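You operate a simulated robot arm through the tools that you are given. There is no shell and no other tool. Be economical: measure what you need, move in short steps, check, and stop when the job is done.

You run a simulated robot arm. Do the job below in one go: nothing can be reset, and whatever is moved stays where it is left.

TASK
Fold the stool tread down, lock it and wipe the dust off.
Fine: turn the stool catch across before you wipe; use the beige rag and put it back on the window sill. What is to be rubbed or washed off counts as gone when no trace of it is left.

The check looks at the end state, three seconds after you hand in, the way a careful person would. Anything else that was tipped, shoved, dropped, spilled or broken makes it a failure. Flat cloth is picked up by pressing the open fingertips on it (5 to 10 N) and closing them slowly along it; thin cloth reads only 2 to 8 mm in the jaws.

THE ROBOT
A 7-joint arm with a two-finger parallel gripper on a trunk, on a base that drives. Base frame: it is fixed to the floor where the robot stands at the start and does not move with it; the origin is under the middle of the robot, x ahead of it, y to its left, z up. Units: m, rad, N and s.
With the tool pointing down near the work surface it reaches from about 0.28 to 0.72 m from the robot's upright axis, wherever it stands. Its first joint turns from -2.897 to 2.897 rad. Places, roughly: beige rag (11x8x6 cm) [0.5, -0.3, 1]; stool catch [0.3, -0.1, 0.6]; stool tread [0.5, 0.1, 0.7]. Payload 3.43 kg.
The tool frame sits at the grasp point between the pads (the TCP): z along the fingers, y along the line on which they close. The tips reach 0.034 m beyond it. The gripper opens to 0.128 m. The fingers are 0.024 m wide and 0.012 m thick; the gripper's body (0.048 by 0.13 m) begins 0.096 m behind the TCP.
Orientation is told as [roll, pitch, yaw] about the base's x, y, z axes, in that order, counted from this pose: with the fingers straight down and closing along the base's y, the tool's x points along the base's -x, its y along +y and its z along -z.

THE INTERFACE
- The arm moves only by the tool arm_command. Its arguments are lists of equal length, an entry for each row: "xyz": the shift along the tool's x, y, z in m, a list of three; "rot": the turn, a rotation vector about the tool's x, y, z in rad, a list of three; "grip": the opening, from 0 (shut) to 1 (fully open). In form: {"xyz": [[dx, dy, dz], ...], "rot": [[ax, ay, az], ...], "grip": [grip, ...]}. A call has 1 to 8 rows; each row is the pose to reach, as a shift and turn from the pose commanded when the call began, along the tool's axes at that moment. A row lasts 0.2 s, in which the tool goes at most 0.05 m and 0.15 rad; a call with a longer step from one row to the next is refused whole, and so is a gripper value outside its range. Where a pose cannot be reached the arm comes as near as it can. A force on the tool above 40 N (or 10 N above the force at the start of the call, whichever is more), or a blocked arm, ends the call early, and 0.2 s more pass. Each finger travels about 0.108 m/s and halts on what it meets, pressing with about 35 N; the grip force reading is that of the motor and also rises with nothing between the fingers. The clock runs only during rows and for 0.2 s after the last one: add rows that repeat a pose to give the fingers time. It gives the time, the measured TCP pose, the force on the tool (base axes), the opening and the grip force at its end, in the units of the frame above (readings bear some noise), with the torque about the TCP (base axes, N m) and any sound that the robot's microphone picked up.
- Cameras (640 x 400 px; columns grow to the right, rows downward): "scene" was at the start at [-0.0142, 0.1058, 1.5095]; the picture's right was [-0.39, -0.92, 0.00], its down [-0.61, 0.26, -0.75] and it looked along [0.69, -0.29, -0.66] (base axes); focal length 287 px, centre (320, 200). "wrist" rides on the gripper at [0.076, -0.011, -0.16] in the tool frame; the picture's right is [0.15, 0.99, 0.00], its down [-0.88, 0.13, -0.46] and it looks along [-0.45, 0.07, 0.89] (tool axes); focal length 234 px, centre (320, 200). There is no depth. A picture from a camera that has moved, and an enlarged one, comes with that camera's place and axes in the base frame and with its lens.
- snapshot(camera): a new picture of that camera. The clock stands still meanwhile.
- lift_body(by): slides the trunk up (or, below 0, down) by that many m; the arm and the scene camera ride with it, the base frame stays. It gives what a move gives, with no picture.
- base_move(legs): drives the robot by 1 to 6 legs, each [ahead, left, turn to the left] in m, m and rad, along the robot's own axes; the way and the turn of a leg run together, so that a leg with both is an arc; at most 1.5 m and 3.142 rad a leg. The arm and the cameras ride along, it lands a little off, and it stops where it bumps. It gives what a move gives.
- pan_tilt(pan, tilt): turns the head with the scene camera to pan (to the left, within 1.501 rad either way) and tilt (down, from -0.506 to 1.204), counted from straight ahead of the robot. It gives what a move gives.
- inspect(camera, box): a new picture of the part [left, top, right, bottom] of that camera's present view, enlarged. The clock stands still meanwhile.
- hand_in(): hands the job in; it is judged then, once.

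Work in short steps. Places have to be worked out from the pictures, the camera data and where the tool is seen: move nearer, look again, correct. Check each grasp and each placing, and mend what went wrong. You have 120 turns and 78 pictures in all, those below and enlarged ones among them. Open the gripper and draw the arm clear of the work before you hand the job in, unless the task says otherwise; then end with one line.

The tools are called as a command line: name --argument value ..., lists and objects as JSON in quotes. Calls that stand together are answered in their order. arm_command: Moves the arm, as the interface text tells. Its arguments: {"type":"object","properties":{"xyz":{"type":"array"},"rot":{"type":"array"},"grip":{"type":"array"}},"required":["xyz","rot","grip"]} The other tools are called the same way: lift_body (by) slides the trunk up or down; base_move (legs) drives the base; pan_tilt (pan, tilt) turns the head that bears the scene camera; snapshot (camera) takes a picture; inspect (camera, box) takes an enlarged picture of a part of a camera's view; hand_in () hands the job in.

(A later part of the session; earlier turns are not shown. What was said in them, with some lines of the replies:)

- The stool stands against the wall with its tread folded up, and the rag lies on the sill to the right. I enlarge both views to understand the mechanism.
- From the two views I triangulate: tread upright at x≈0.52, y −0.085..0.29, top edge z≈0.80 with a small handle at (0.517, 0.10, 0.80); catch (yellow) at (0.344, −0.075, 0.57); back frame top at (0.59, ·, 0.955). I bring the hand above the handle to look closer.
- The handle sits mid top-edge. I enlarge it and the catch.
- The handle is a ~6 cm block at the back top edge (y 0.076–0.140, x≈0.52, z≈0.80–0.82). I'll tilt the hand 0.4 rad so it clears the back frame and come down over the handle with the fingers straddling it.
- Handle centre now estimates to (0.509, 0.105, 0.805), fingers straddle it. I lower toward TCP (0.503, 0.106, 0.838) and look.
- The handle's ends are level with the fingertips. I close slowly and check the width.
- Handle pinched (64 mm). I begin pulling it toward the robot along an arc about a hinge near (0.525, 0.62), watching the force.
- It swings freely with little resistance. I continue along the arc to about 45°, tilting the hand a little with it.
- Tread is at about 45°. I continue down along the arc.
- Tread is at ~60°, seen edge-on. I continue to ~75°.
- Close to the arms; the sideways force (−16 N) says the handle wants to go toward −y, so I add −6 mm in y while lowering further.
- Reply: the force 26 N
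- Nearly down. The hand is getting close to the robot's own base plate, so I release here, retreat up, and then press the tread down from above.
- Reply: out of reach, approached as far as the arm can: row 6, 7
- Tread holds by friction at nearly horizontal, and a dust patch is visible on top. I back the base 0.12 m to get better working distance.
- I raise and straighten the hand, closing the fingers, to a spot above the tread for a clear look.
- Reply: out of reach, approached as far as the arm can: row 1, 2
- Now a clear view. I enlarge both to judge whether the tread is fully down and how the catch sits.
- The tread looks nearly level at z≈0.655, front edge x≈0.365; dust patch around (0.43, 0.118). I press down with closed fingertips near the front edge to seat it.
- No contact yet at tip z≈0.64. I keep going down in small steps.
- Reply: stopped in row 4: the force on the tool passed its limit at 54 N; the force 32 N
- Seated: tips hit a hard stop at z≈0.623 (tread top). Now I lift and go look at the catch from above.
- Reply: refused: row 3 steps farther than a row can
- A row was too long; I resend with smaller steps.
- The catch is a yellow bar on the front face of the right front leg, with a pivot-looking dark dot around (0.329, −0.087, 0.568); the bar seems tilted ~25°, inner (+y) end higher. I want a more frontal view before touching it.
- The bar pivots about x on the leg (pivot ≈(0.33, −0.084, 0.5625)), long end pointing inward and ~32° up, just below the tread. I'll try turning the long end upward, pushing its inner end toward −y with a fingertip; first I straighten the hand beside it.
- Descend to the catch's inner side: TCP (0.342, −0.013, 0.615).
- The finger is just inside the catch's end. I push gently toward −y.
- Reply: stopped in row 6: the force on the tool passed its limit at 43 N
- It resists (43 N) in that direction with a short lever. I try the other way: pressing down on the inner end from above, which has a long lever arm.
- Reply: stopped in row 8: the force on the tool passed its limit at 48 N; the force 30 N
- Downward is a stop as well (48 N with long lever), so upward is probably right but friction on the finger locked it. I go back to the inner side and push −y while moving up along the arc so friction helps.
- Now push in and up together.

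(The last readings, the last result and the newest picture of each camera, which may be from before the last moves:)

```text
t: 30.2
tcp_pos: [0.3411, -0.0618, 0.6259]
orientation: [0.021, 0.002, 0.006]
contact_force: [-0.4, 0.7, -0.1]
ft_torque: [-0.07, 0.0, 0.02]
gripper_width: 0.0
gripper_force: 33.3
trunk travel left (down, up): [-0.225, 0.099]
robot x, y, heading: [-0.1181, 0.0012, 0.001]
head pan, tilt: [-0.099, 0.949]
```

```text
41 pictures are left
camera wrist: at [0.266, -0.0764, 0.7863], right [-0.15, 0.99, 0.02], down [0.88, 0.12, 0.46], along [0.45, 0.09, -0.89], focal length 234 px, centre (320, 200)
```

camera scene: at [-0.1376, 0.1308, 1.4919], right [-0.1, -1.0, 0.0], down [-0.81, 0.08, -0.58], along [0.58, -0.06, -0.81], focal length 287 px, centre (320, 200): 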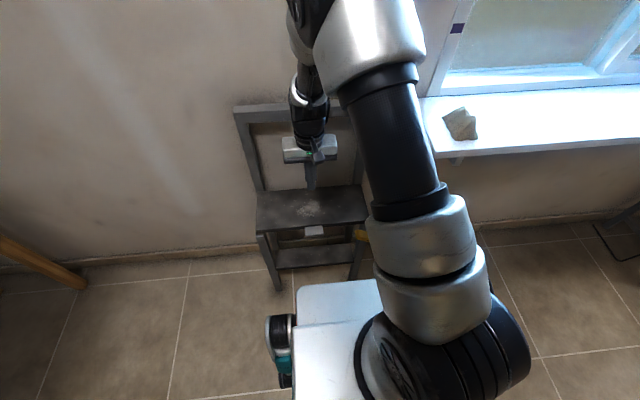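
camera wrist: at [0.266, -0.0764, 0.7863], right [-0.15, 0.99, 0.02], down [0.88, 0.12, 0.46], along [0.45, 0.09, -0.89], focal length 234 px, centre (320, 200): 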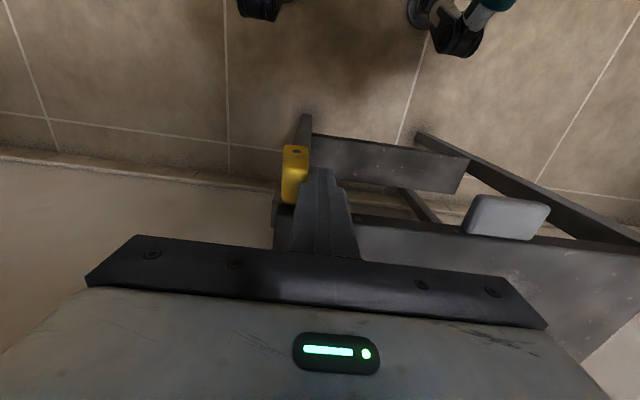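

The catch swung upright with little force. I enlarge it, then see whether there's a stop.

inspect --camera "wrist" --box '[240, 110, 380, 230]'

arm_command --xyz '[[0, -0.003, 0], [0, -0.006, 0], [0, -0.009, 0], [0, -0.012, 0]]' --rot '[[0, 0, 0], [0, 0, 0], [0, 0, 0], [0, 0, 0]]' --grip '[0, 0, 0, 0]'

inspect --camera "wrist" --box '[240, 110, 380, 230]'

```text
3.33 times, centred on (310, 170) of wrist
camera zoom: at [0.266, -0.0764, 0.7863], right [-0.15, 0.99, 0.02], down [0.88, 0.12, 0.46], along [0.45, 0.09, -0.89], focal length 781 px, centre (353, 300)
```

zoom: 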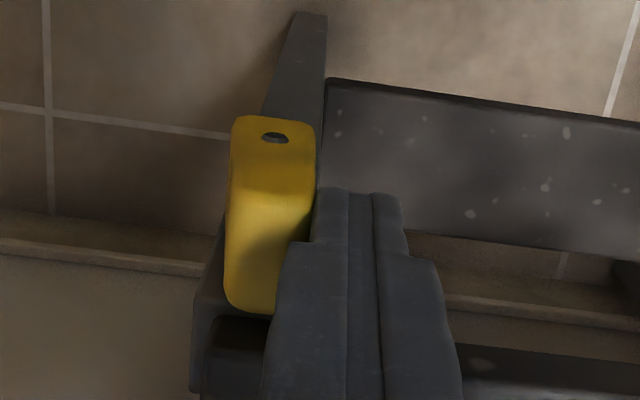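

```text
t: 31.2
tcp_pos: [0.3423, -0.0656, 0.6274]
orientation: [0.027, 0.001, 0.01]
contact_force: [-1.4, 29.8, 10.0]
ft_torque: [0.94, 0.08, -0.13]
gripper_width: 0.0002
gripper_force: 33.1
trunk travel left (down, up): [-0.225, 0.099]
robot x, y, heading: [-0.119, 0.0012, 0.006]
head pan, tilt: [-0.099, 0.949]
```

```text
3.33 times, centred on (310, 170) of wrist
camera zoom: at [0.2663, -0.0815, 0.7868], right [-0.16, 0.99, 0.03], down [0.88, 0.13, 0.46], along [0.45, 0.1, -0.89], focal length 781 px, centre (353, 300)
```

zoom: 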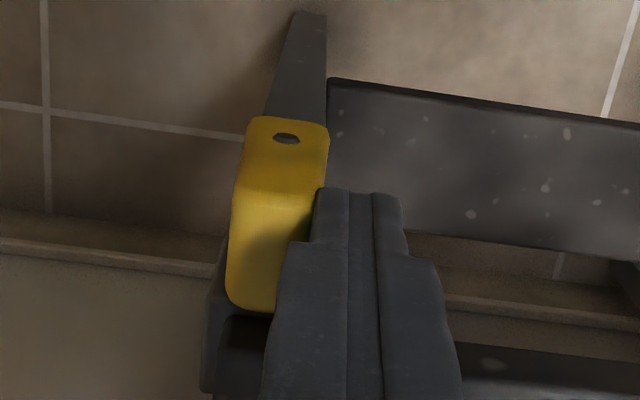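

The catch is at its end stop, upright across the tread edge. I back off and go up toward the rag.

arm_command --xyz '[[0, 0.012, 0], [0.01, 0.02, -0.04], [0.02, 0.02, -0.085], [0.02, 0.02, -0.13], [0.02, 0.02, -0.178], [0.02, 0.02, -0.226], [0.02, 0.02, -0.274], [0.02, 0.0, -0.315]]' --rot '[[0, 0, 0], [0, 0, 0], [0, 0, 0], [0, 0, 0], [-0.027, 0, 0], [-0.027, 0, 0], [-0.027, 0, 0], [-0.027, 0, 0]]' --grip '[0, 0, 0, 0, 0, 0, 0, 0]'

snapshot --camera "wrist"

pan_tilt --pan -0.3 --tilt 0.7

snapshot --camera "scene"

```text
t: 33.0
tcp_pos: [0.3213, -0.0797, 0.9418]
orientation: [0.049, 0.002, 0.005]
contact_force: [-0.7, -0.2, 0.0]
ft_torque: [-0.01, 0.04, 0.01]
gripper_width: 0.0
gripper_force: 33.0
trunk travel left (down, up): [-0.225, 0.099]
robot x, y, heading: [-0.1213, 0.0, 0.001]
head pan, tilt: [-0.099, 0.949]
```

```text
38 pictures are left
camera wrist: at [0.2464, -0.0989, 1.1016], right [-0.15, 0.99, 0.05], down [0.88, 0.11, 0.46], along [0.45, 0.11, -0.89], focal length 234 px, centre (320, 200)
```

wrist: 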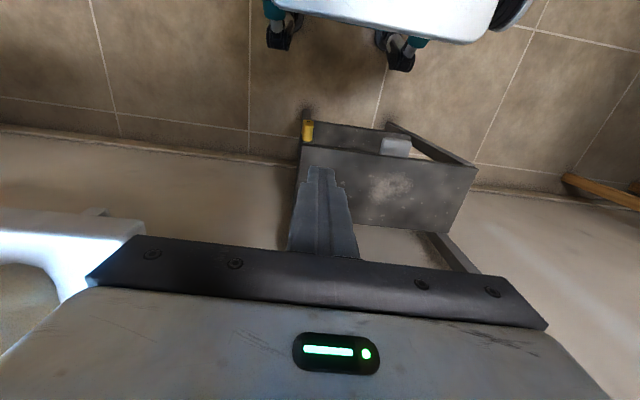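

```text
t: 33.8
tcp_pos: [0.3224, -0.0808, 0.9413]
orientation: [0.048, 0.0, 0.004]
contact_force: [0.6, 0.2, 0.0]
ft_torque: [0.0, 0.0, -0.03]
gripper_width: 0.0
gripper_force: 33.2
trunk travel left (down, up): [-0.225, 0.099]
robot x, y, heading: [-0.1185, -0.0005, 0.002]
head pan, tilt: [-0.3, 0.7]
```

```text
37 pictures are left
camera scene: at [-0.1294, 0.1136, 1.5116], right [-0.29, -0.96, 0.0], down [-0.62, 0.19, -0.76], along [0.73, -0.22, -0.64], focal length 287 px, centre (320, 200)
```

scene: 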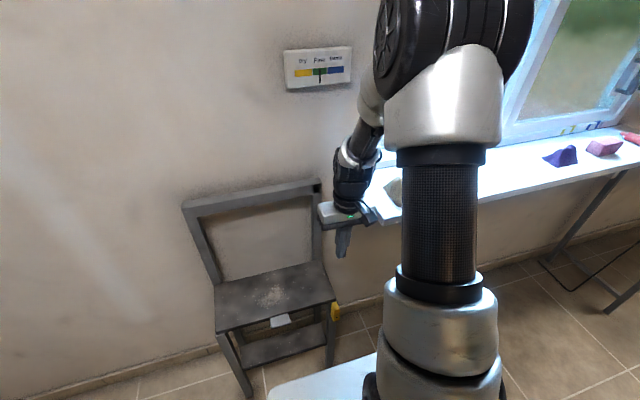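

Tread is flat, catch upright. Now I rise above the sill and move over the rag, levelling the small roll.

arm_command --xyz '[[0, 0, -0.047], [0, 0, -0.094], [0, 0, -0.141], [0, -0.02, -0.185], [-0.02, -0.05, -0.215], [-0.04, -0.085, -0.235], [-0.055, -0.125, -0.24], [-0.065, -0.165, -0.24]]' --rot '[[0.012, 0, 0], [0.024, 0, 0], [0.036, 0, 0], [0.048, 0, 0], [0.048, 0, 0], [0.048, 0, 0], [0.048, 0, 0], [0.048, 0, 0]]' --grip '[0, 0, 0, 0, 0.2, 0.4, 0.6, 0.7]'

snapshot --camera "wrist"

```text
t: 35.6
tcp_pos: [0.3908, -0.2557, 1.1739]
orientation: [0.002, 0.001, 0.007]
contact_force: [-0.2, 0.3, -0.4]
ft_torque: [0.0, 0.01, 0.01]
gripper_width: 0.0896
gripper_force: 0.0
trunk travel left (down, up): [-0.225, 0.099]
robot x, y, heading: [-0.1189, 0.004, 0.006]
head pan, tilt: [-0.3, 0.7]
```

```text
36 pictures are left
camera wrist: at [0.3137, -0.2665, 1.3334], right [-0.15, 0.99, 0.0], down [0.88, 0.14, 0.45], along [0.45, 0.07, -0.89], focal length 234 px, centre (320, 200)
```

wrist: 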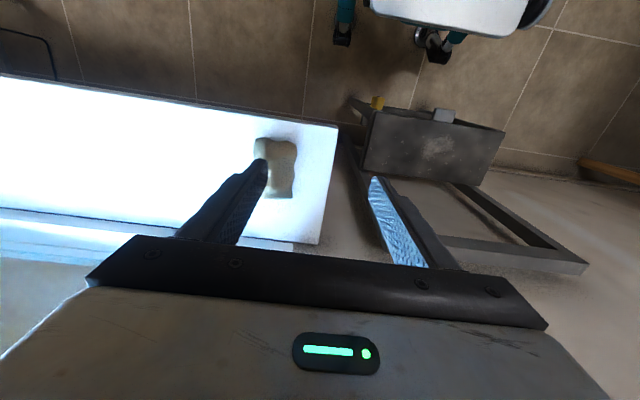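

Rag triangulates to about (0.45, −0.315, 0.97), long side along x, so closing along y fits. I move above it with the jaws open.

arm_command --xyz '[[-0.025, -0.03, 0.02], [-0.05, -0.058, 0.045], [-0.058, -0.06, 0.085], [-0.058, -0.06, 0.085]]' --rot '[[0, 0, 0], [0, 0, 0], [0, 0, 0], [0, 0, 0]]' --grip '[0.9, 1, 1, 1]'

snapshot --camera "wrist"

snapshot --camera "scene"

```text
t: 36.6
tcp_pos: [0.4471, -0.3155, 1.089]
orientation: [0.001, 0.002, 0.006]
contact_force: [0.3, -0.5, -0.2]
ft_torque: [-0.01, 0.03, -0.01]
gripper_width: 0.1279
gripper_force: 0.1
trunk travel left (down, up): [-0.225, 0.099]
robot x, y, heading: [-0.118, -0.0012, 0.006]
head pan, tilt: [-0.3, 0.7]
```

```text
35 pictures are left
camera wrist: at [0.3715, -0.3266, 1.2482], right [-0.15, 0.99, 0.0], down [0.88, 0.13, 0.45], along [0.45, 0.07, -0.89], focal length 234 px, centre (320, 200)
```

wrist: 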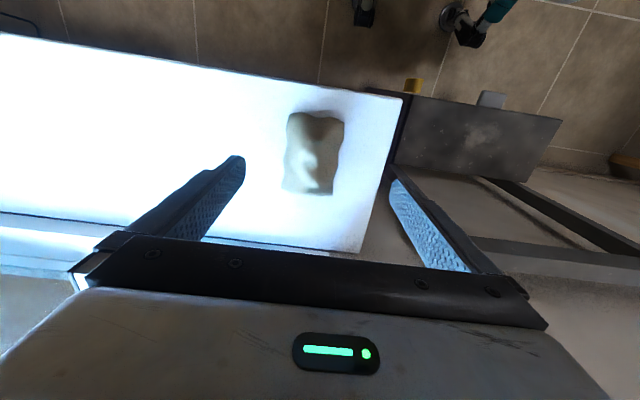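

```text
34 pictures are left
camera scene: at [-0.1293, 0.1135, 1.5117], right [-0.29, -0.96, 0.0], down [-0.62, 0.19, -0.76], along [0.73, -0.22, -0.64], focal length 287 px, centre (320, 200)
```

scene: 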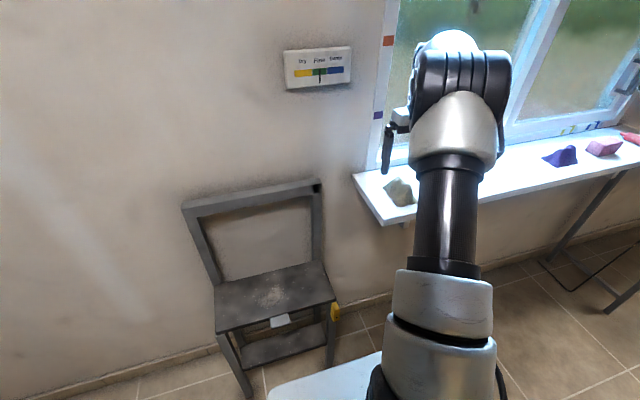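

Rag centre ≈(0.448, −0.324), sill top z≈0.95. I descend so the tips stop ~2 cm above the sill and close slowly.

arm_command --xyz '[[0, -0.009, 0.04], [0, -0.009, 0.065], [0, -0.009, 0.085], [0, -0.009, 0.085]]' --rot '[[0, 0, 0], [0, 0, 0], [0, 0, 0], [0, 0, 0]]' --grip '[1, 1, 1, 1]'

snapshot --camera "wrist"

```text
t: 37.6
tcp_pos: [0.4469, -0.3237, 1.0022]
orientation: [-0.001, 0.003, 0.005]
contact_force: [-0.4, -0.4, -0.3]
ft_torque: [0.01, -0.02, 0.0]
gripper_width: 0.128
gripper_force: 0.1
trunk travel left (down, up): [-0.225, 0.099]
robot x, y, heading: [-0.1203, -0.0001, -0.001]
head pan, tilt: [-0.3, 0.7]
```

```text
33 pictures are left
camera wrist: at [0.3714, -0.3358, 1.1629], right [-0.15, 0.99, 0.0], down [0.88, 0.13, 0.45], along [0.45, 0.07, -0.89], focal length 234 px, centre (320, 200)
```

wrist: 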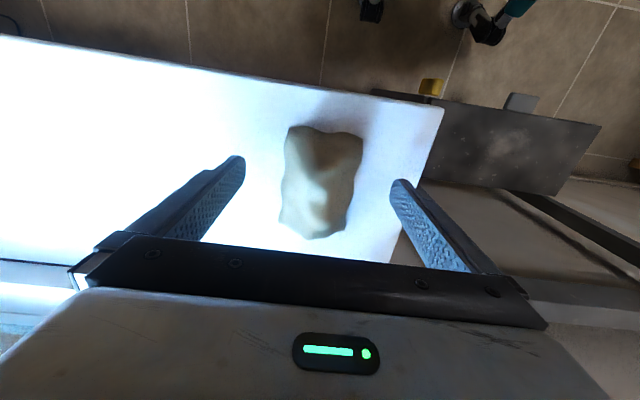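

The rag lies between the jaws. I close slowly.

arm_command --xyz '[[0, 0, 0.004], [0, 0, 0.004], [0, 0, 0.004], [0, 0, 0.004], [0, 0, 0.004], [0, 0, 0.004], [0, 0, 0.004], [0, 0, 0.004]]' --rot '[[0, 0, 0], [0, 0, 0], [0, 0, 0], [0, 0, 0], [0, 0, 0], [0, 0, 0], [0, 0, 0], [0, 0, 0]]' --grip '[0.8, 0.65, 0.5, 0.35, 0.2, 0.1, 0, 0]'

snapshot --camera "wrist"

```text
t: 39.4
tcp_pos: [0.4465, -0.3257, 1.0]
orientation: [0.0, 0.001, 0.005]
contact_force: [-0.3, 0.2, -0.3]
ft_torque: [0.02, 0.01, 0.0]
gripper_width: 0.0711
gripper_force: 35.3
trunk travel left (down, up): [-0.225, 0.099]
robot x, y, heading: [-0.1182, -0.0014, 0.002]
head pan, tilt: [-0.3, 0.7]
```

```text
32 pictures are left
camera wrist: at [0.3715, -0.3355, 1.1591], right [-0.15, 0.99, 0.0], down [0.88, 0.13, 0.45], along [0.45, 0.07, -0.89], focal length 234 px, centre (320, 200)
```

wrist: 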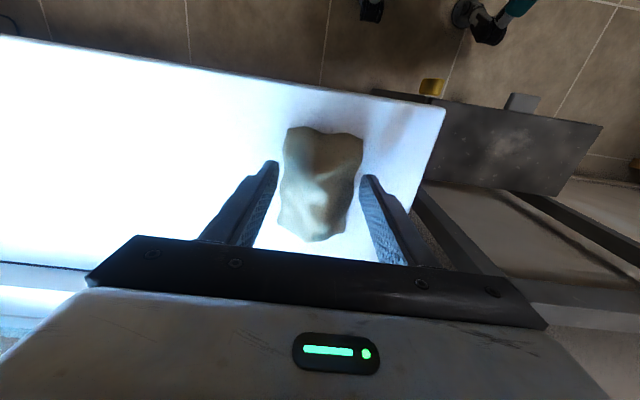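

Gripped at 71 mm. I lift 6 cm and check.

arm_command --xyz '[[0, 0, -0.02], [0, 0, -0.05], [0, 0, -0.09], [0, 0, -0.13], [0, 0, -0.13]]' --rot '[[0, 0, 0], [0, 0, 0], [0, 0, 0], [0, 0, 0], [0, 0, 0]]' --grip '[0, 0, 0, 0, 0]'

snapshot --camera "wrist"

snapshot --camera "scene"

```text
t: 40.6
tcp_pos: [0.4447, -0.3237, 1.1297]
orientation: [0.001, 0.002, 0.004]
contact_force: [0.8, 0.1, -1.4]
ft_torque: [0.02, 0.0, 0.03]
gripper_width: 0.0
gripper_force: 32.9
trunk travel left (down, up): [-0.225, 0.099]
robot x, y, heading: [-0.1195, -0.0006, 0.004]
head pan, tilt: [-0.3, 0.7]
```

```text
31 pictures are left
camera wrist: at [0.3701, -0.335, 1.2893], right [-0.15, 0.99, 0.0], down [0.88, 0.13, 0.45], along [0.45, 0.07, -0.89], focal length 234 px, centre (320, 200)
```

wrist: 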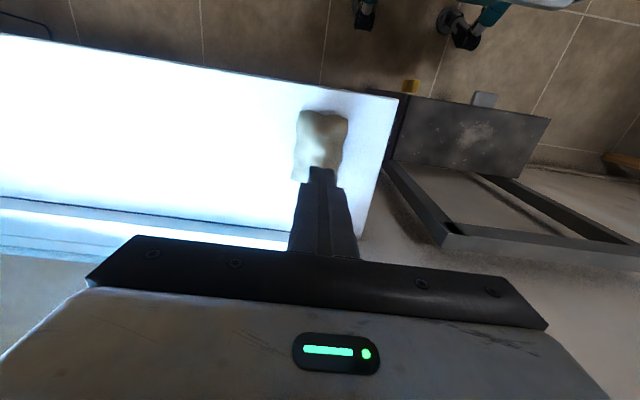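

```text
30 pictures are left
camera scene: at [-0.1295, 0.1136, 1.5116], right [-0.29, -0.96, 0.0], down [-0.62, 0.19, -0.77], along [0.73, -0.22, -0.64], focal length 287 px, centre (320, 200)
```

scene: 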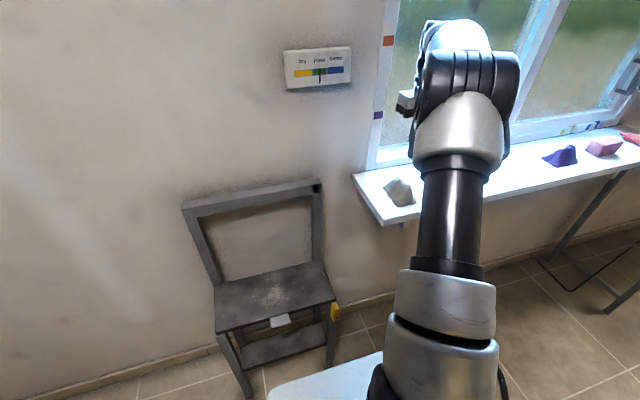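

It slipped out – the grip was too high on it. I reopen and descend until the tips almost touch the sill.

arm_command --xyz '[[-0.004, 0, 0], [-0.004, 0, 0.0], [-0.004, 0, 0.02], [-0.004, 0, 0.06], [-0.004, 0, 0.1], [-0.004, 0, 0.13], [-0.004, 0, 0.135], [-0.004, 0, 0.139]]' --rot '[[0, 0, 0], [0, 0, 0], [0, 0, 0], [0, 0, 0], [0, 0, 0], [0, 0, 0], [0, 0, 0], [0, 0, 0]]' --grip '[0.4, 0.8, 1, 1, 1, 1, 1, 1]'

arm_command --xyz '[[0, 0, 0.003], [0, 0, 0.006], [0, 0, 0.009], [0, 0, 0.012], [0, 0, 0.015], [0, 0, 0.018], [0, 0, 0.021], [0, 0, 0.024]]' --rot '[[0, 0, 0], [0, 0, 0], [0, 0, 0], [0, 0, 0], [0, 0, 0], [0, 0, 0], [0, 0, 0], [0, 0, 0]]' --grip '[1, 1, 1, 1, 1, 1, 1, 1]'

```text
t: 42.4
tcp_pos: [0.451, -0.3238, 0.9895]
orientation: [0.001, 0.002, 0.004]
contact_force: [0.2, 0.3, -0.1]
ft_torque: [-0.02, 0.04, 0.0]
gripper_width: 0.1281
gripper_force: 0.1
trunk travel left (down, up): [-0.225, 0.099]
robot x, y, heading: [-0.1179, 0.0011, -0.004]
head pan, tilt: [-0.3, 0.7]
```

```text
t: 43.6
tcp_pos: [0.4497, -0.3242, 0.9843]
orientation: [-0.005, -0.006, 0.006]
contact_force: [-9.2, 2.4, 16.6]
ft_torque: [1.18, 0.47, 0.64]
gripper_width: 0.1281
gripper_force: 0.3
trunk travel left (down, up): [-0.225, 0.099]
robot x, y, heading: [-0.1174, 0.0033, 0.005]
head pan, tilt: [-0.3, 0.7]
stopped in row 5: the force on the tool passed its limit at 44 N (the readings are from after the stop); the commanded pose is now the measured one
```

Sill touched at TCP z 0.984 (sill top 0.950). I rise 5 mm and close low around the rag.

arm_command --xyz '[[0, 0, -0.006], [0, 0, -0.006], [0, 0, -0.006], [0, 0, -0.006], [0, 0, -0.006], [0, 0, -0.006], [0, 0, -0.006], [0, 0, -0.006]]' --rot '[[0, 0, 0], [0, 0, 0], [0, 0, 0], [0, 0, 0], [0, 0, 0], [0, 0, 0], [0, 0, 0], [0, 0, 0]]' --grip '[1, 0.8, 0.65, 0.5, 0.35, 0.2, 0, 0]'

arm_command --xyz '[[0, 0, -0.01], [0, 0, -0.03], [0, 0, -0.06], [0, 0, -0.1], [0, 0, -0.1]]' --rot '[[0, 0, 0], [0, 0, 0], [0, 0, 0], [0, 0, 0], [0, 0, 0]]' --grip '[0, 0, 0, 0, 0]'

snapshot --camera "wrist"

```text
t: 45.4
tcp_pos: [0.4518, -0.3252, 0.9877]
orientation: [-0.002, -0.006, 0.005]
contact_force: [-0.3, 0.1, 0.0]
ft_torque: [-0.02, 0.02, 0.04]
gripper_width: 0.071
gripper_force: 34.9
trunk travel left (down, up): [-0.225, 0.099]
robot x, y, heading: [-0.1152, 0.0012, 0.003]
head pan, tilt: [-0.3, 0.7]
```

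```text
t: 46.6
tcp_pos: [0.4513, -0.3246, 1.0869]
orientation: [-0.001, -0.006, 0.006]
contact_force: [0.0, 0.1, 0.0]
ft_torque: [0.01, 0.02, -0.03]
gripper_width: 0.0708
gripper_force: 34.7
trunk travel left (down, up): [-0.225, 0.099]
robot x, y, heading: [-0.1181, -0.0018, -0.001]
head pan, tilt: [-0.3, 0.7]
```

```text
29 pictures are left
camera wrist: at [0.3754, -0.3356, 1.2469], right [-0.15, 0.99, 0.0], down [0.88, 0.14, 0.46], along [0.46, 0.07, -0.89], focal length 234 px, centre (320, 200)
```

wrist: 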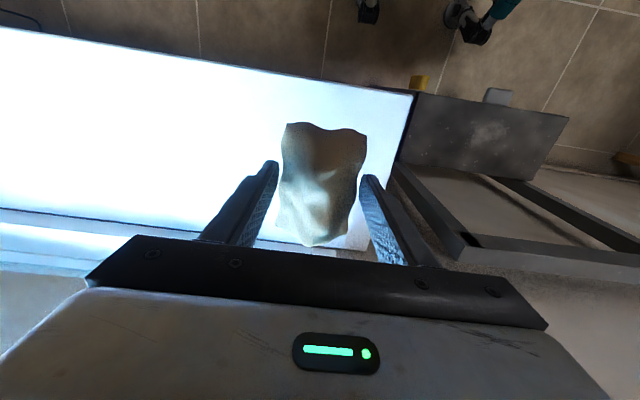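

The rag is held (70.8 mm). I lift a bit more and carry it across above the stool (everything there is below z 0.96).

arm_command --xyz '[[0, 0.0, -0.03], [0.01, 0.035, -0.05], [0.02, 0.08, -0.05], [0.025, 0.128, -0.05], [0.03, 0.176, -0.05], [0.03, 0.224, -0.05], [0.03, 0.272, -0.05], [0.03, 0.32, -0.05]]' --rot '[[0, 0, 0], [0, 0, 0], [0, 0, 0], [0, 0, 0], [0, 0, 0], [0, 0, 0], [0, 0, 0], [0, 0, 0]]' --grip '[0, 0, 0, 0, 0, 0, 0, 0]'

arm_command --xyz '[[0.0, 0.045, 0], [0.0, 0.09, 0.0], [0.005, 0.121, 0.03], [0.01, 0.121, 0.075], [0.01, 0.121, 0.12], [0.01, 0.121, 0.165], [0.01, 0.121, 0.21], [0.01, 0.121, 0.255]]' --rot '[[0, 0, 0], [0, 0, 0], [0, 0, 0], [0, 0, 0], [0, 0, 0], [0, 0, 0], [0, 0, 0], [0, 0, 0]]' --grip '[0, 0, 0, 0, 0, 0, 0, 0]'

snapshot --camera "wrist"

snapshot --camera "scene"

```text
t: 48.4
tcp_pos: [0.4201, -0.0043, 1.1354]
orientation: [-0.003, -0.007, 0.005]
contact_force: [-0.1, -0.2, -0.6]
ft_torque: [-0.01, -0.03, 0.0]
gripper_width: 0.0709
gripper_force: 34.9
trunk travel left (down, up): [-0.225, 0.099]
robot x, y, heading: [-0.1174, 0.0025, -0.004]
head pan, tilt: [-0.3, 0.7]
```

```text
t: 50.2
tcp_pos: [0.4111, 0.1169, 0.881]
orientation: [-0.001, -0.005, 0.005]
contact_force: [0.3, 0.0, -0.4]
ft_torque: [0.0, 0.03, -0.01]
gripper_width: 0.0711
gripper_force: 35.0
trunk travel left (down, up): [-0.225, 0.099]
robot x, y, heading: [-0.1201, -0.0011, 0.007]
head pan, tilt: [-0.3, 0.7]
```

```text
28 pictures are left
camera wrist: at [0.3345, 0.1055, 1.0402], right [-0.15, 0.99, 0.0], down [0.88, 0.14, 0.46], along [0.46, 0.07, -0.89], focal length 234 px, centre (320, 200)
```

wrist: 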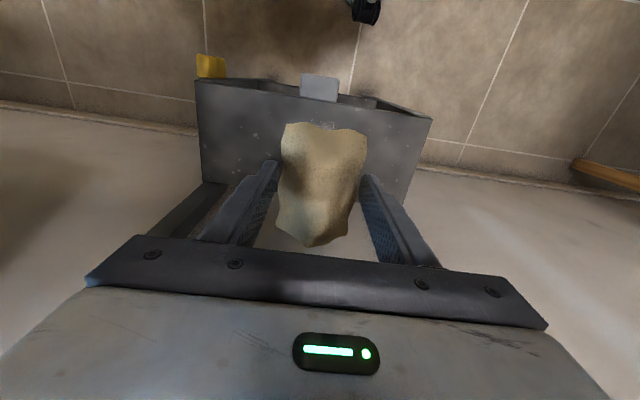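

```text
27 pictures are left
camera scene: at [-0.1294, 0.1135, 1.5117], right [-0.29, -0.96, 0.0], down [-0.62, 0.19, -0.76], along [0.73, -0.22, -0.64], focal length 287 px, centre (320, 200)
```

scene: 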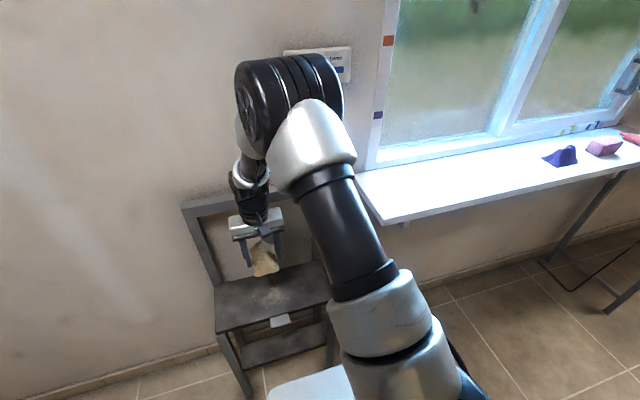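

Rag securely held. I descend over the dust (x 0.44) to just above contact.

arm_command --xyz '[[-0.015, 0, 0.04], [-0.028, 0, 0.08], [-0.028, 0, 0.125], [-0.028, 0, 0.165], [-0.028, 0, 0.195], [-0.028, 0, 0.203], [-0.028, 0, 0.208], [-0.028, 0, 0.212]]' --rot '[[0, 0, 0], [0, 0, 0], [0, 0, 0], [0, 0, 0], [0, 0, 0], [0, 0, 0], [0, 0, 0], [0, 0, 0]]' --grip '[0, 0, 0, 0, 0, 0, 0, 0]'

arm_command --xyz '[[0, 0, 0.002], [0, 0, 0.004], [0, 0, 0.006], [0, 0, 0.008], [0, 0, 0.01]]' --rot '[[0, 0, 0], [0, 0, 0], [0, 0, 0], [0, 0, 0], [0, 0, 0]]' --grip '[0, 0, 0, 0, 0]'

```text
t: 52.0
tcp_pos: [0.4393, 0.1159, 0.6681]
orientation: [-0.002, -0.004, 0.005]
contact_force: [0.4, 0.3, -0.7]
ft_torque: [0.0, -0.02, 0.01]
gripper_width: 0.0709
gripper_force: 34.6
trunk travel left (down, up): [-0.225, 0.099]
robot x, y, heading: [-0.1195, -0.0008, 0.005]
head pan, tilt: [-0.3, 0.7]
```

```text
t: 53.2
tcp_pos: [0.4404, 0.1149, 0.66]
orientation: [-0.002, -0.004, 0.005]
contact_force: [-1.1, -0.2, 0.9]
ft_torque: [0.1, -0.1, 0.03]
gripper_width: 0.0707
gripper_force: 34.3
trunk travel left (down, up): [-0.225, 0.099]
robot x, y, heading: [-0.1168, 0.0029, 0.003]
head pan, tilt: [-0.3, 0.7]
```

Contact beginning at z≈0.660. I press ~2 mm more and stroke along y across the patch.

arm_command --xyz '[[0, 0, 0.003], [0, 0.03, 0.003], [0, 0.06, 0.003], [0, 0.03, 0.003], [0, 0, 0.003], [0, -0.03, 0.003], [0, -0.06, 0.003], [0, -0.03, 0.003]]' --rot '[[0, 0, 0], [0, 0, 0], [0, 0, 0], [0, 0, 0], [0, 0, 0], [0, 0, 0], [0, 0, 0], [0, 0, 0]]' --grip '[0, 0, 0, 0, 0, 0, 0, 0]'

snapshot --camera "wrist"

```text
t: 55.0
tcp_pos: [0.4412, 0.0777, 0.6592]
orientation: [-0.009, -0.009, 0.001]
contact_force: [0.0, -16.9, 37.1]
ft_torque: [-0.97, -0.04, 0.11]
gripper_width: 0.0711
gripper_force: 34.8
trunk travel left (down, up): [-0.225, 0.099]
robot x, y, heading: [-0.1167, -0.0012, 0.005]
head pan, tilt: [-0.3, 0.7]
```

```text
26 pictures are left
camera wrist: at [0.3639, 0.0676, 0.8172], right [-0.15, 0.99, -0.01], down [0.88, 0.14, 0.46], along [0.46, 0.06, -0.89], focal length 234 px, centre (320, 200)
```

wrist: 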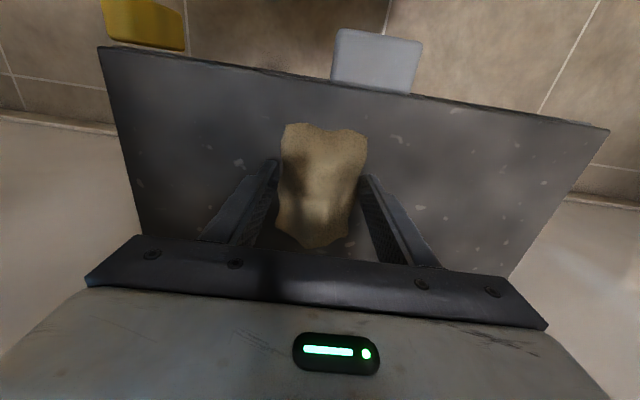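

Pressing is now a bit hard (37 N); the patch looks largely gone. I ease 2 mm and do strokes at shifted x both ways.

arm_command --xyz '[[0, 0, -0.002], [0.025, 0, -0.002], [0.025, 0.035, -0.002], [0.025, 0.07, -0.002], [0.0, 0.09, -0.002], [-0.02, 0.07, -0.002], [-0.02, 0.035, -0.002], [-0.02, 0.0, -0.002]]' --rot '[[0, 0, 0], [0, 0, 0], [0, 0, 0], [0, 0, 0], [0, 0, 0], [0, 0, 0], [0, 0, 0], [0, 0, 0]]' --grip '[0, 0, 0, 0, 0, 0, 0, 0]'

arm_command --xyz '[[0, -0.03, 0], [0.02, -0.03, 0], [0.02, 0, 0], [0.02, 0.03, 0], [0.02, 0.06, 0], [0.02, 0.06, -0.03], [0.04, 0.06, -0.07], [0.06, 0.06, -0.11]]' --rot '[[0, 0, 0], [0, 0, 0], [0, 0, 0], [0, 0, 0], [0, 0, 0], [0, 0, 0], [0, 0, 0], [0, 0, 0]]' --grip '[0, 0, 0, 0, 0, 0, 0, 0]'

snapshot --camera "wrist"

```text
t: 56.8
tcp_pos: [0.4598, 0.0841, 0.6583]
orientation: [-0.001, -0.005, 0.005]
contact_force: [-0.2, 1.5, 9.5]
ft_torque: [0.11, 0.45, -0.13]
gripper_width: 0.0711
gripper_force: 35.2
trunk travel left (down, up): [-0.225, 0.099]
robot x, y, heading: [-0.1151, -0.0009, -0.001]
head pan, tilt: [-0.3, 0.7]
```

```text
t: 58.6
tcp_pos: [0.398, 0.1446, 0.7688]
orientation: [0.0, -0.004, 0.007]
contact_force: [1.0, -0.4, -0.2]
ft_torque: [0.0, 0.01, 0.0]
gripper_width: 0.0708
gripper_force: 35.2
trunk travel left (down, up): [-0.225, 0.099]
robot x, y, heading: [-0.1151, -0.001, 0.005]
head pan, tilt: [-0.3, 0.7]
```

```text
25 pictures are left
camera wrist: at [0.3219, 0.1335, 0.9279], right [-0.15, 0.99, 0.0], down [0.88, 0.14, 0.46], along [0.45, 0.07, -0.89], focal length 234 px, centre (320, 200)
```

wrist: 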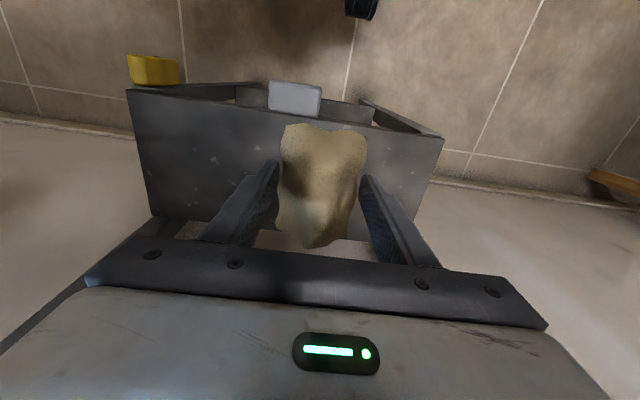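

I lift further and shift aside to see the wiped area.

arm_command --xyz '[[0.0, 0, -0.045], [0.0, -0.02, -0.085], [0.0, -0.06, -0.11], [0.0, -0.1, -0.13], [0.0, -0.14, -0.15], [0.0, -0.18, -0.17], [0, -0.2, -0.2]]' --rot '[[0, 0, 0], [0, 0, 0], [0, 0, 0], [0, 0, 0], [0, 0, 0], [0, 0, 0], [0, 0, 0]]' --grip '[0, 0, 0, 0, 0, 0, 0]'

inspect --camera "wrist" --box '[250, 60, 550, 260]'

inspect --camera "scene" --box '[190, 220, 370, 370]'

```text
t: 60.2
tcp_pos: [0.3981, -0.0539, 0.9693]
orientation: [-0.002, -0.005, 0.005]
contact_force: [-0.4, -0.3, -0.8]
ft_torque: [-0.02, -0.01, -0.02]
gripper_width: 0.0708
gripper_force: 35.1
trunk travel left (down, up): [-0.225, 0.099]
robot x, y, heading: [-0.1186, 0.0022, 0.005]
head pan, tilt: [-0.3, 0.7]
```

```text
2.00 times, centred on (400, 160) of wrist
camera zoom: at [0.322, -0.0657, 1.1279], right [-0.15, 0.99, 0.0], down [0.88, 0.14, 0.46], along [0.46, 0.07, -0.89], focal length 468 px, centre (160, 280)
```

zoom: 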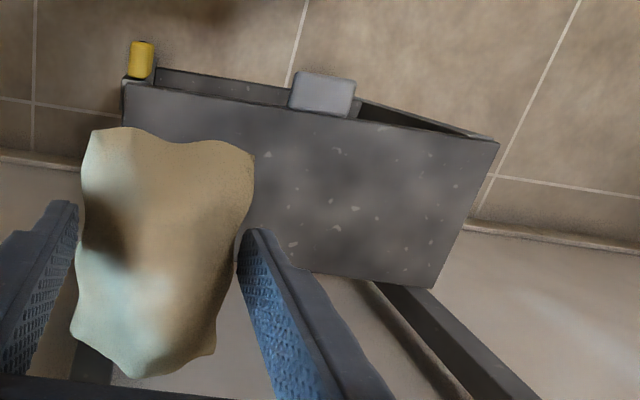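

```text
2.67 times, centred on (280, 295) of scene
camera zoom: at [-0.1294, 0.1134, 1.5116], right [-0.29, -0.96, 0.0], down [-0.62, 0.19, -0.76], along [0.73, -0.22, -0.64], focal length 766 px, centre (427, -53)
```

zoom: 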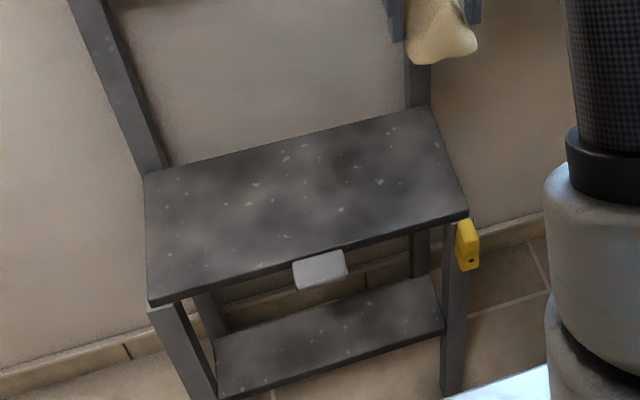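

The dust patch appears gone; the flecks are also on the lower rung (worn paint). I zoom further to make sure no trace remains.

inspect --camera "scene" --box '[225, 255, 335, 325]'

```text
5.71 times, centred on (280, 290) of scene
camera zoom: at [-0.1294, 0.1134, 1.5116], right [-0.29, -0.96, 0.0], down [-0.62, 0.19, -0.76], along [0.73, -0.22, -0.64], focal length 1642 px, centre (549, -314)
```

zoom: 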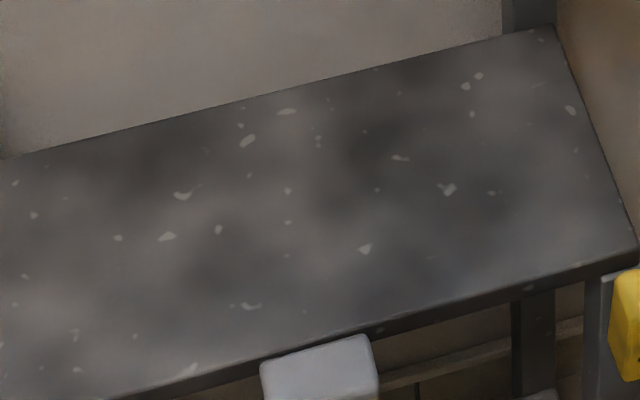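

Clean. Now I carry the rag back above its place on the sill (0.452, −0.325).

arm_command --xyz '[[0, 0, -0.045], [0, 0, -0.09], [0, -0.01, -0.13], [-0.01, -0.055, -0.135], [-0.02, -0.1, -0.135], [-0.03, -0.145, -0.135], [-0.04, -0.19, -0.135], [-0.05, -0.235, -0.135]]' --rot '[[0, 0, 0], [0, 0, 0], [0, 0, 0], [0, 0, 0], [0, 0, 0], [0, 0, 0], [0, 0, 0], [0, 0, 0]]' --grip '[0, 0, 0, 0, 0, 0, 0, 0]'

arm_command --xyz '[[-0.004, -0.036, 0], [-0.004, -0.036, 0.03], [-0.004, -0.036, 0.065], [-0.004, -0.036, 0.09], [-0.004, -0.036, 0.105], [-0.004, -0.036, 0.11]]' --rot '[[0, 0, 0], [0, 0, 0], [0, 0, 0], [0, 0, 0], [0, 0, 0], [0, 0, 0]]' --grip '[0, 0, 0, 0, 0, 0]'

snapshot --camera "wrist"

```text
t: 62.0
tcp_pos: [0.4507, -0.2909, 1.1026]
orientation: [-0.004, -0.006, 0.005]
contact_force: [-0.4, 0.7, 0.2]
ft_torque: [0.0, 0.01, 0.01]
gripper_width: 0.0711
gripper_force: 35.1
trunk travel left (down, up): [-0.225, 0.099]
robot x, y, heading: [-0.121, 0.0016, 0.002]
head pan, tilt: [-0.3, 0.7]
```

```text
t: 63.4
tcp_pos: [0.4553, -0.3258, 0.9932]
orientation: [-0.001, -0.004, 0.005]
contact_force: [-0.2, -0.3, -0.6]
ft_torque: [0.0, 0.0, 0.0]
gripper_width: 0.071
gripper_force: 34.7
trunk travel left (down, up): [-0.225, 0.099]
robot x, y, heading: [-0.1209, 0.0053, -0.001]
head pan, tilt: [-0.3, 0.7]
```

```text
21 pictures are left
camera wrist: at [0.3782, -0.3356, 1.1529], right [-0.15, 0.99, 0.0], down [0.88, 0.14, 0.46], along [0.45, 0.07, -0.89], focal length 234 px, centre (320, 200)
```

wrist: 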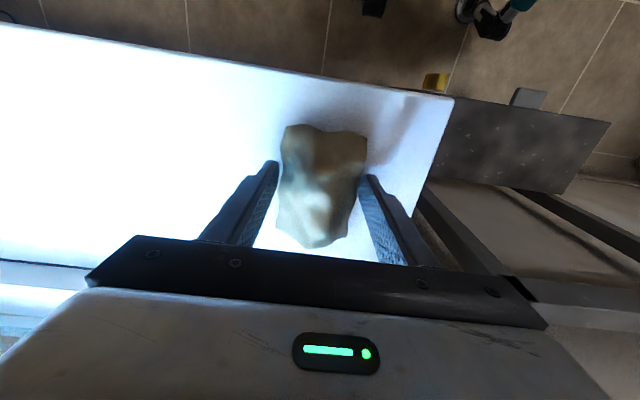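

The rag hovers a few mm above its spot. I lower to z≈0.988, open, and rise straight up.

arm_command --xyz '[[0, 0, 0.003], [0, 0, 0.005], [0, 0, 0.005], [0, 0, 0.005], [0, 0, 0.005], [0, 0, 0.005]]' --rot '[[0, 0, 0], [0, 0, 0], [0, 0, 0], [0, 0, 0], [0, 0, 0], [0, 0, 0]]' --grip '[0, 0, 0.6, 0.75, 0.95, 1]'

arm_command --xyz '[[0, 0, -0.04], [0, 0, -0.085], [0, 0, -0.13], [0.03, 0.02, -0.16], [0.065, 0.05, -0.17], [0.09, 0.09, -0.17], [0.1, 0.13, -0.17], [0.1, 0.17, -0.17]]' --rot '[[0, 0, 0], [0, 0, 0], [0, 0, 0], [0, 0, 0], [0, 0, 0], [0, 0, 0], [0, 0, 0], [0, 0, 0]]' --grip '[1, 1, 1, 1, 1, 1, 1, 1]'

snapshot --camera "wrist"

snapshot --camera "scene"

```text
t: 64.8
tcp_pos: [0.4555, -0.3234, 0.9891]
orientation: [-0.002, -0.006, 0.005]
contact_force: [0.5, 0.0, -0.7]
ft_torque: [-0.04, 0.04, -0.03]
gripper_width: 0.1281
gripper_force: 0.0
trunk travel left (down, up): [-0.225, 0.099]
robot x, y, heading: [-0.1208, 0.0029, 0.002]
head pan, tilt: [-0.3, 0.7]
```

```text
t: 66.6
tcp_pos: [0.3521, -0.1543, 1.1576]
orientation: [-0.001, -0.005, 0.005]
contact_force: [-0.4, 0.1, -0.7]
ft_torque: [0.01, 0.01, -0.03]
gripper_width: 0.128
gripper_force: 0.0
trunk travel left (down, up): [-0.225, 0.099]
robot x, y, heading: [-0.1169, 0.0015, -0.0]
head pan, tilt: [-0.3, 0.7]
```

```text
20 pictures are left
camera wrist: at [0.2755, -0.1653, 1.3164], right [-0.15, 0.99, 0.0], down [0.88, 0.14, 0.46], along [0.45, 0.07, -0.89], focal length 234 px, centre (320, 200)
```

wrist: 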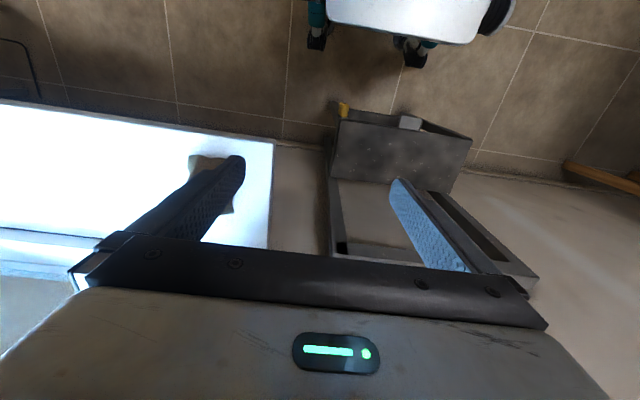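

```text
19 pictures are left
camera scene: at [-0.1295, 0.1136, 1.5116], right [-0.29, -0.96, 0.0], down [-0.62, 0.19, -0.77], along [0.73, -0.22, -0.64], focal length 287 px, centre (320, 200)
```

scene: 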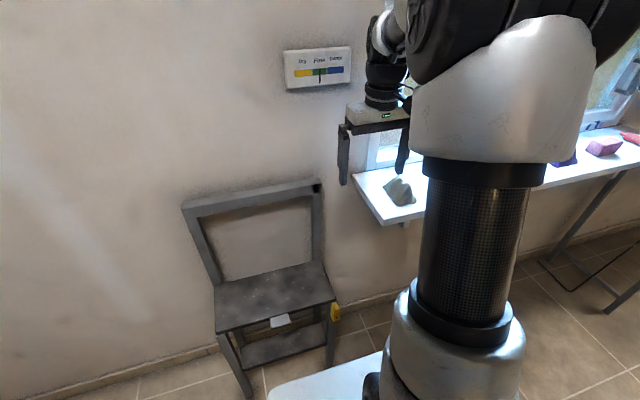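

Rag is back and upright on the sill, tread down. One last enlarged check of catch and tread.

inspect --camera "wrist" --box '[310, 80, 490, 200]'

inspect --camera "scene" --box '[300, 280, 360, 340]'

```text
3.33 times, centred on (400, 140) of wrist
camera zoom: at [0.2755, -0.1653, 1.3164], right [-0.15, 0.99, 0.0], down [0.88, 0.14, 0.46], along [0.45, 0.07, -0.89], focal length 781 px, centre (53, 400)
```

zoom: 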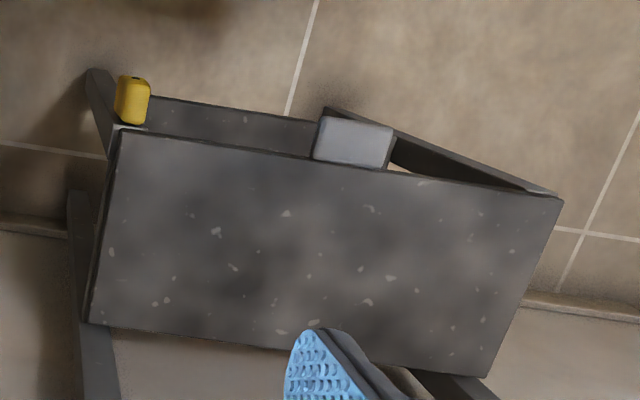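

```text
6.67 times, centred on (330, 310) of scene
camera zoom: at [-0.1295, 0.1136, 1.5116], right [-0.29, -0.96, 0.0], down [-0.62, 0.19, -0.77], along [0.73, -0.22, -0.64], focal length 1916 px, centre (253, -533)
```

zoom: 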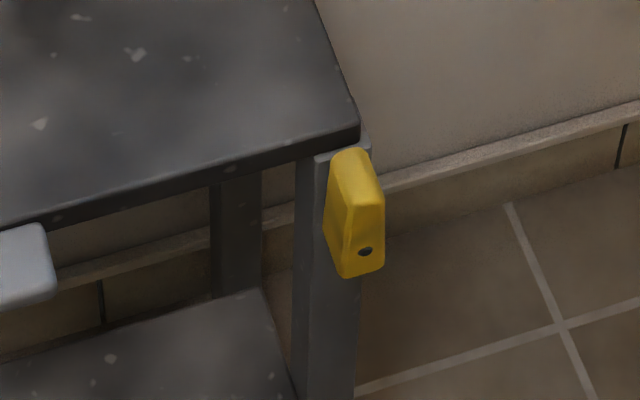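

The tread is flat on its supports, the catch is upright at its stop, the surface is clean, the rag is on the sill and the arm is clear. Handing in.

hand_in

```text
The job is handed in.
```

I folded the stool tread down, turned the catch to its end stop, wiped the dust off with the beige rag, put the rag back on the window sill and handed the job in.
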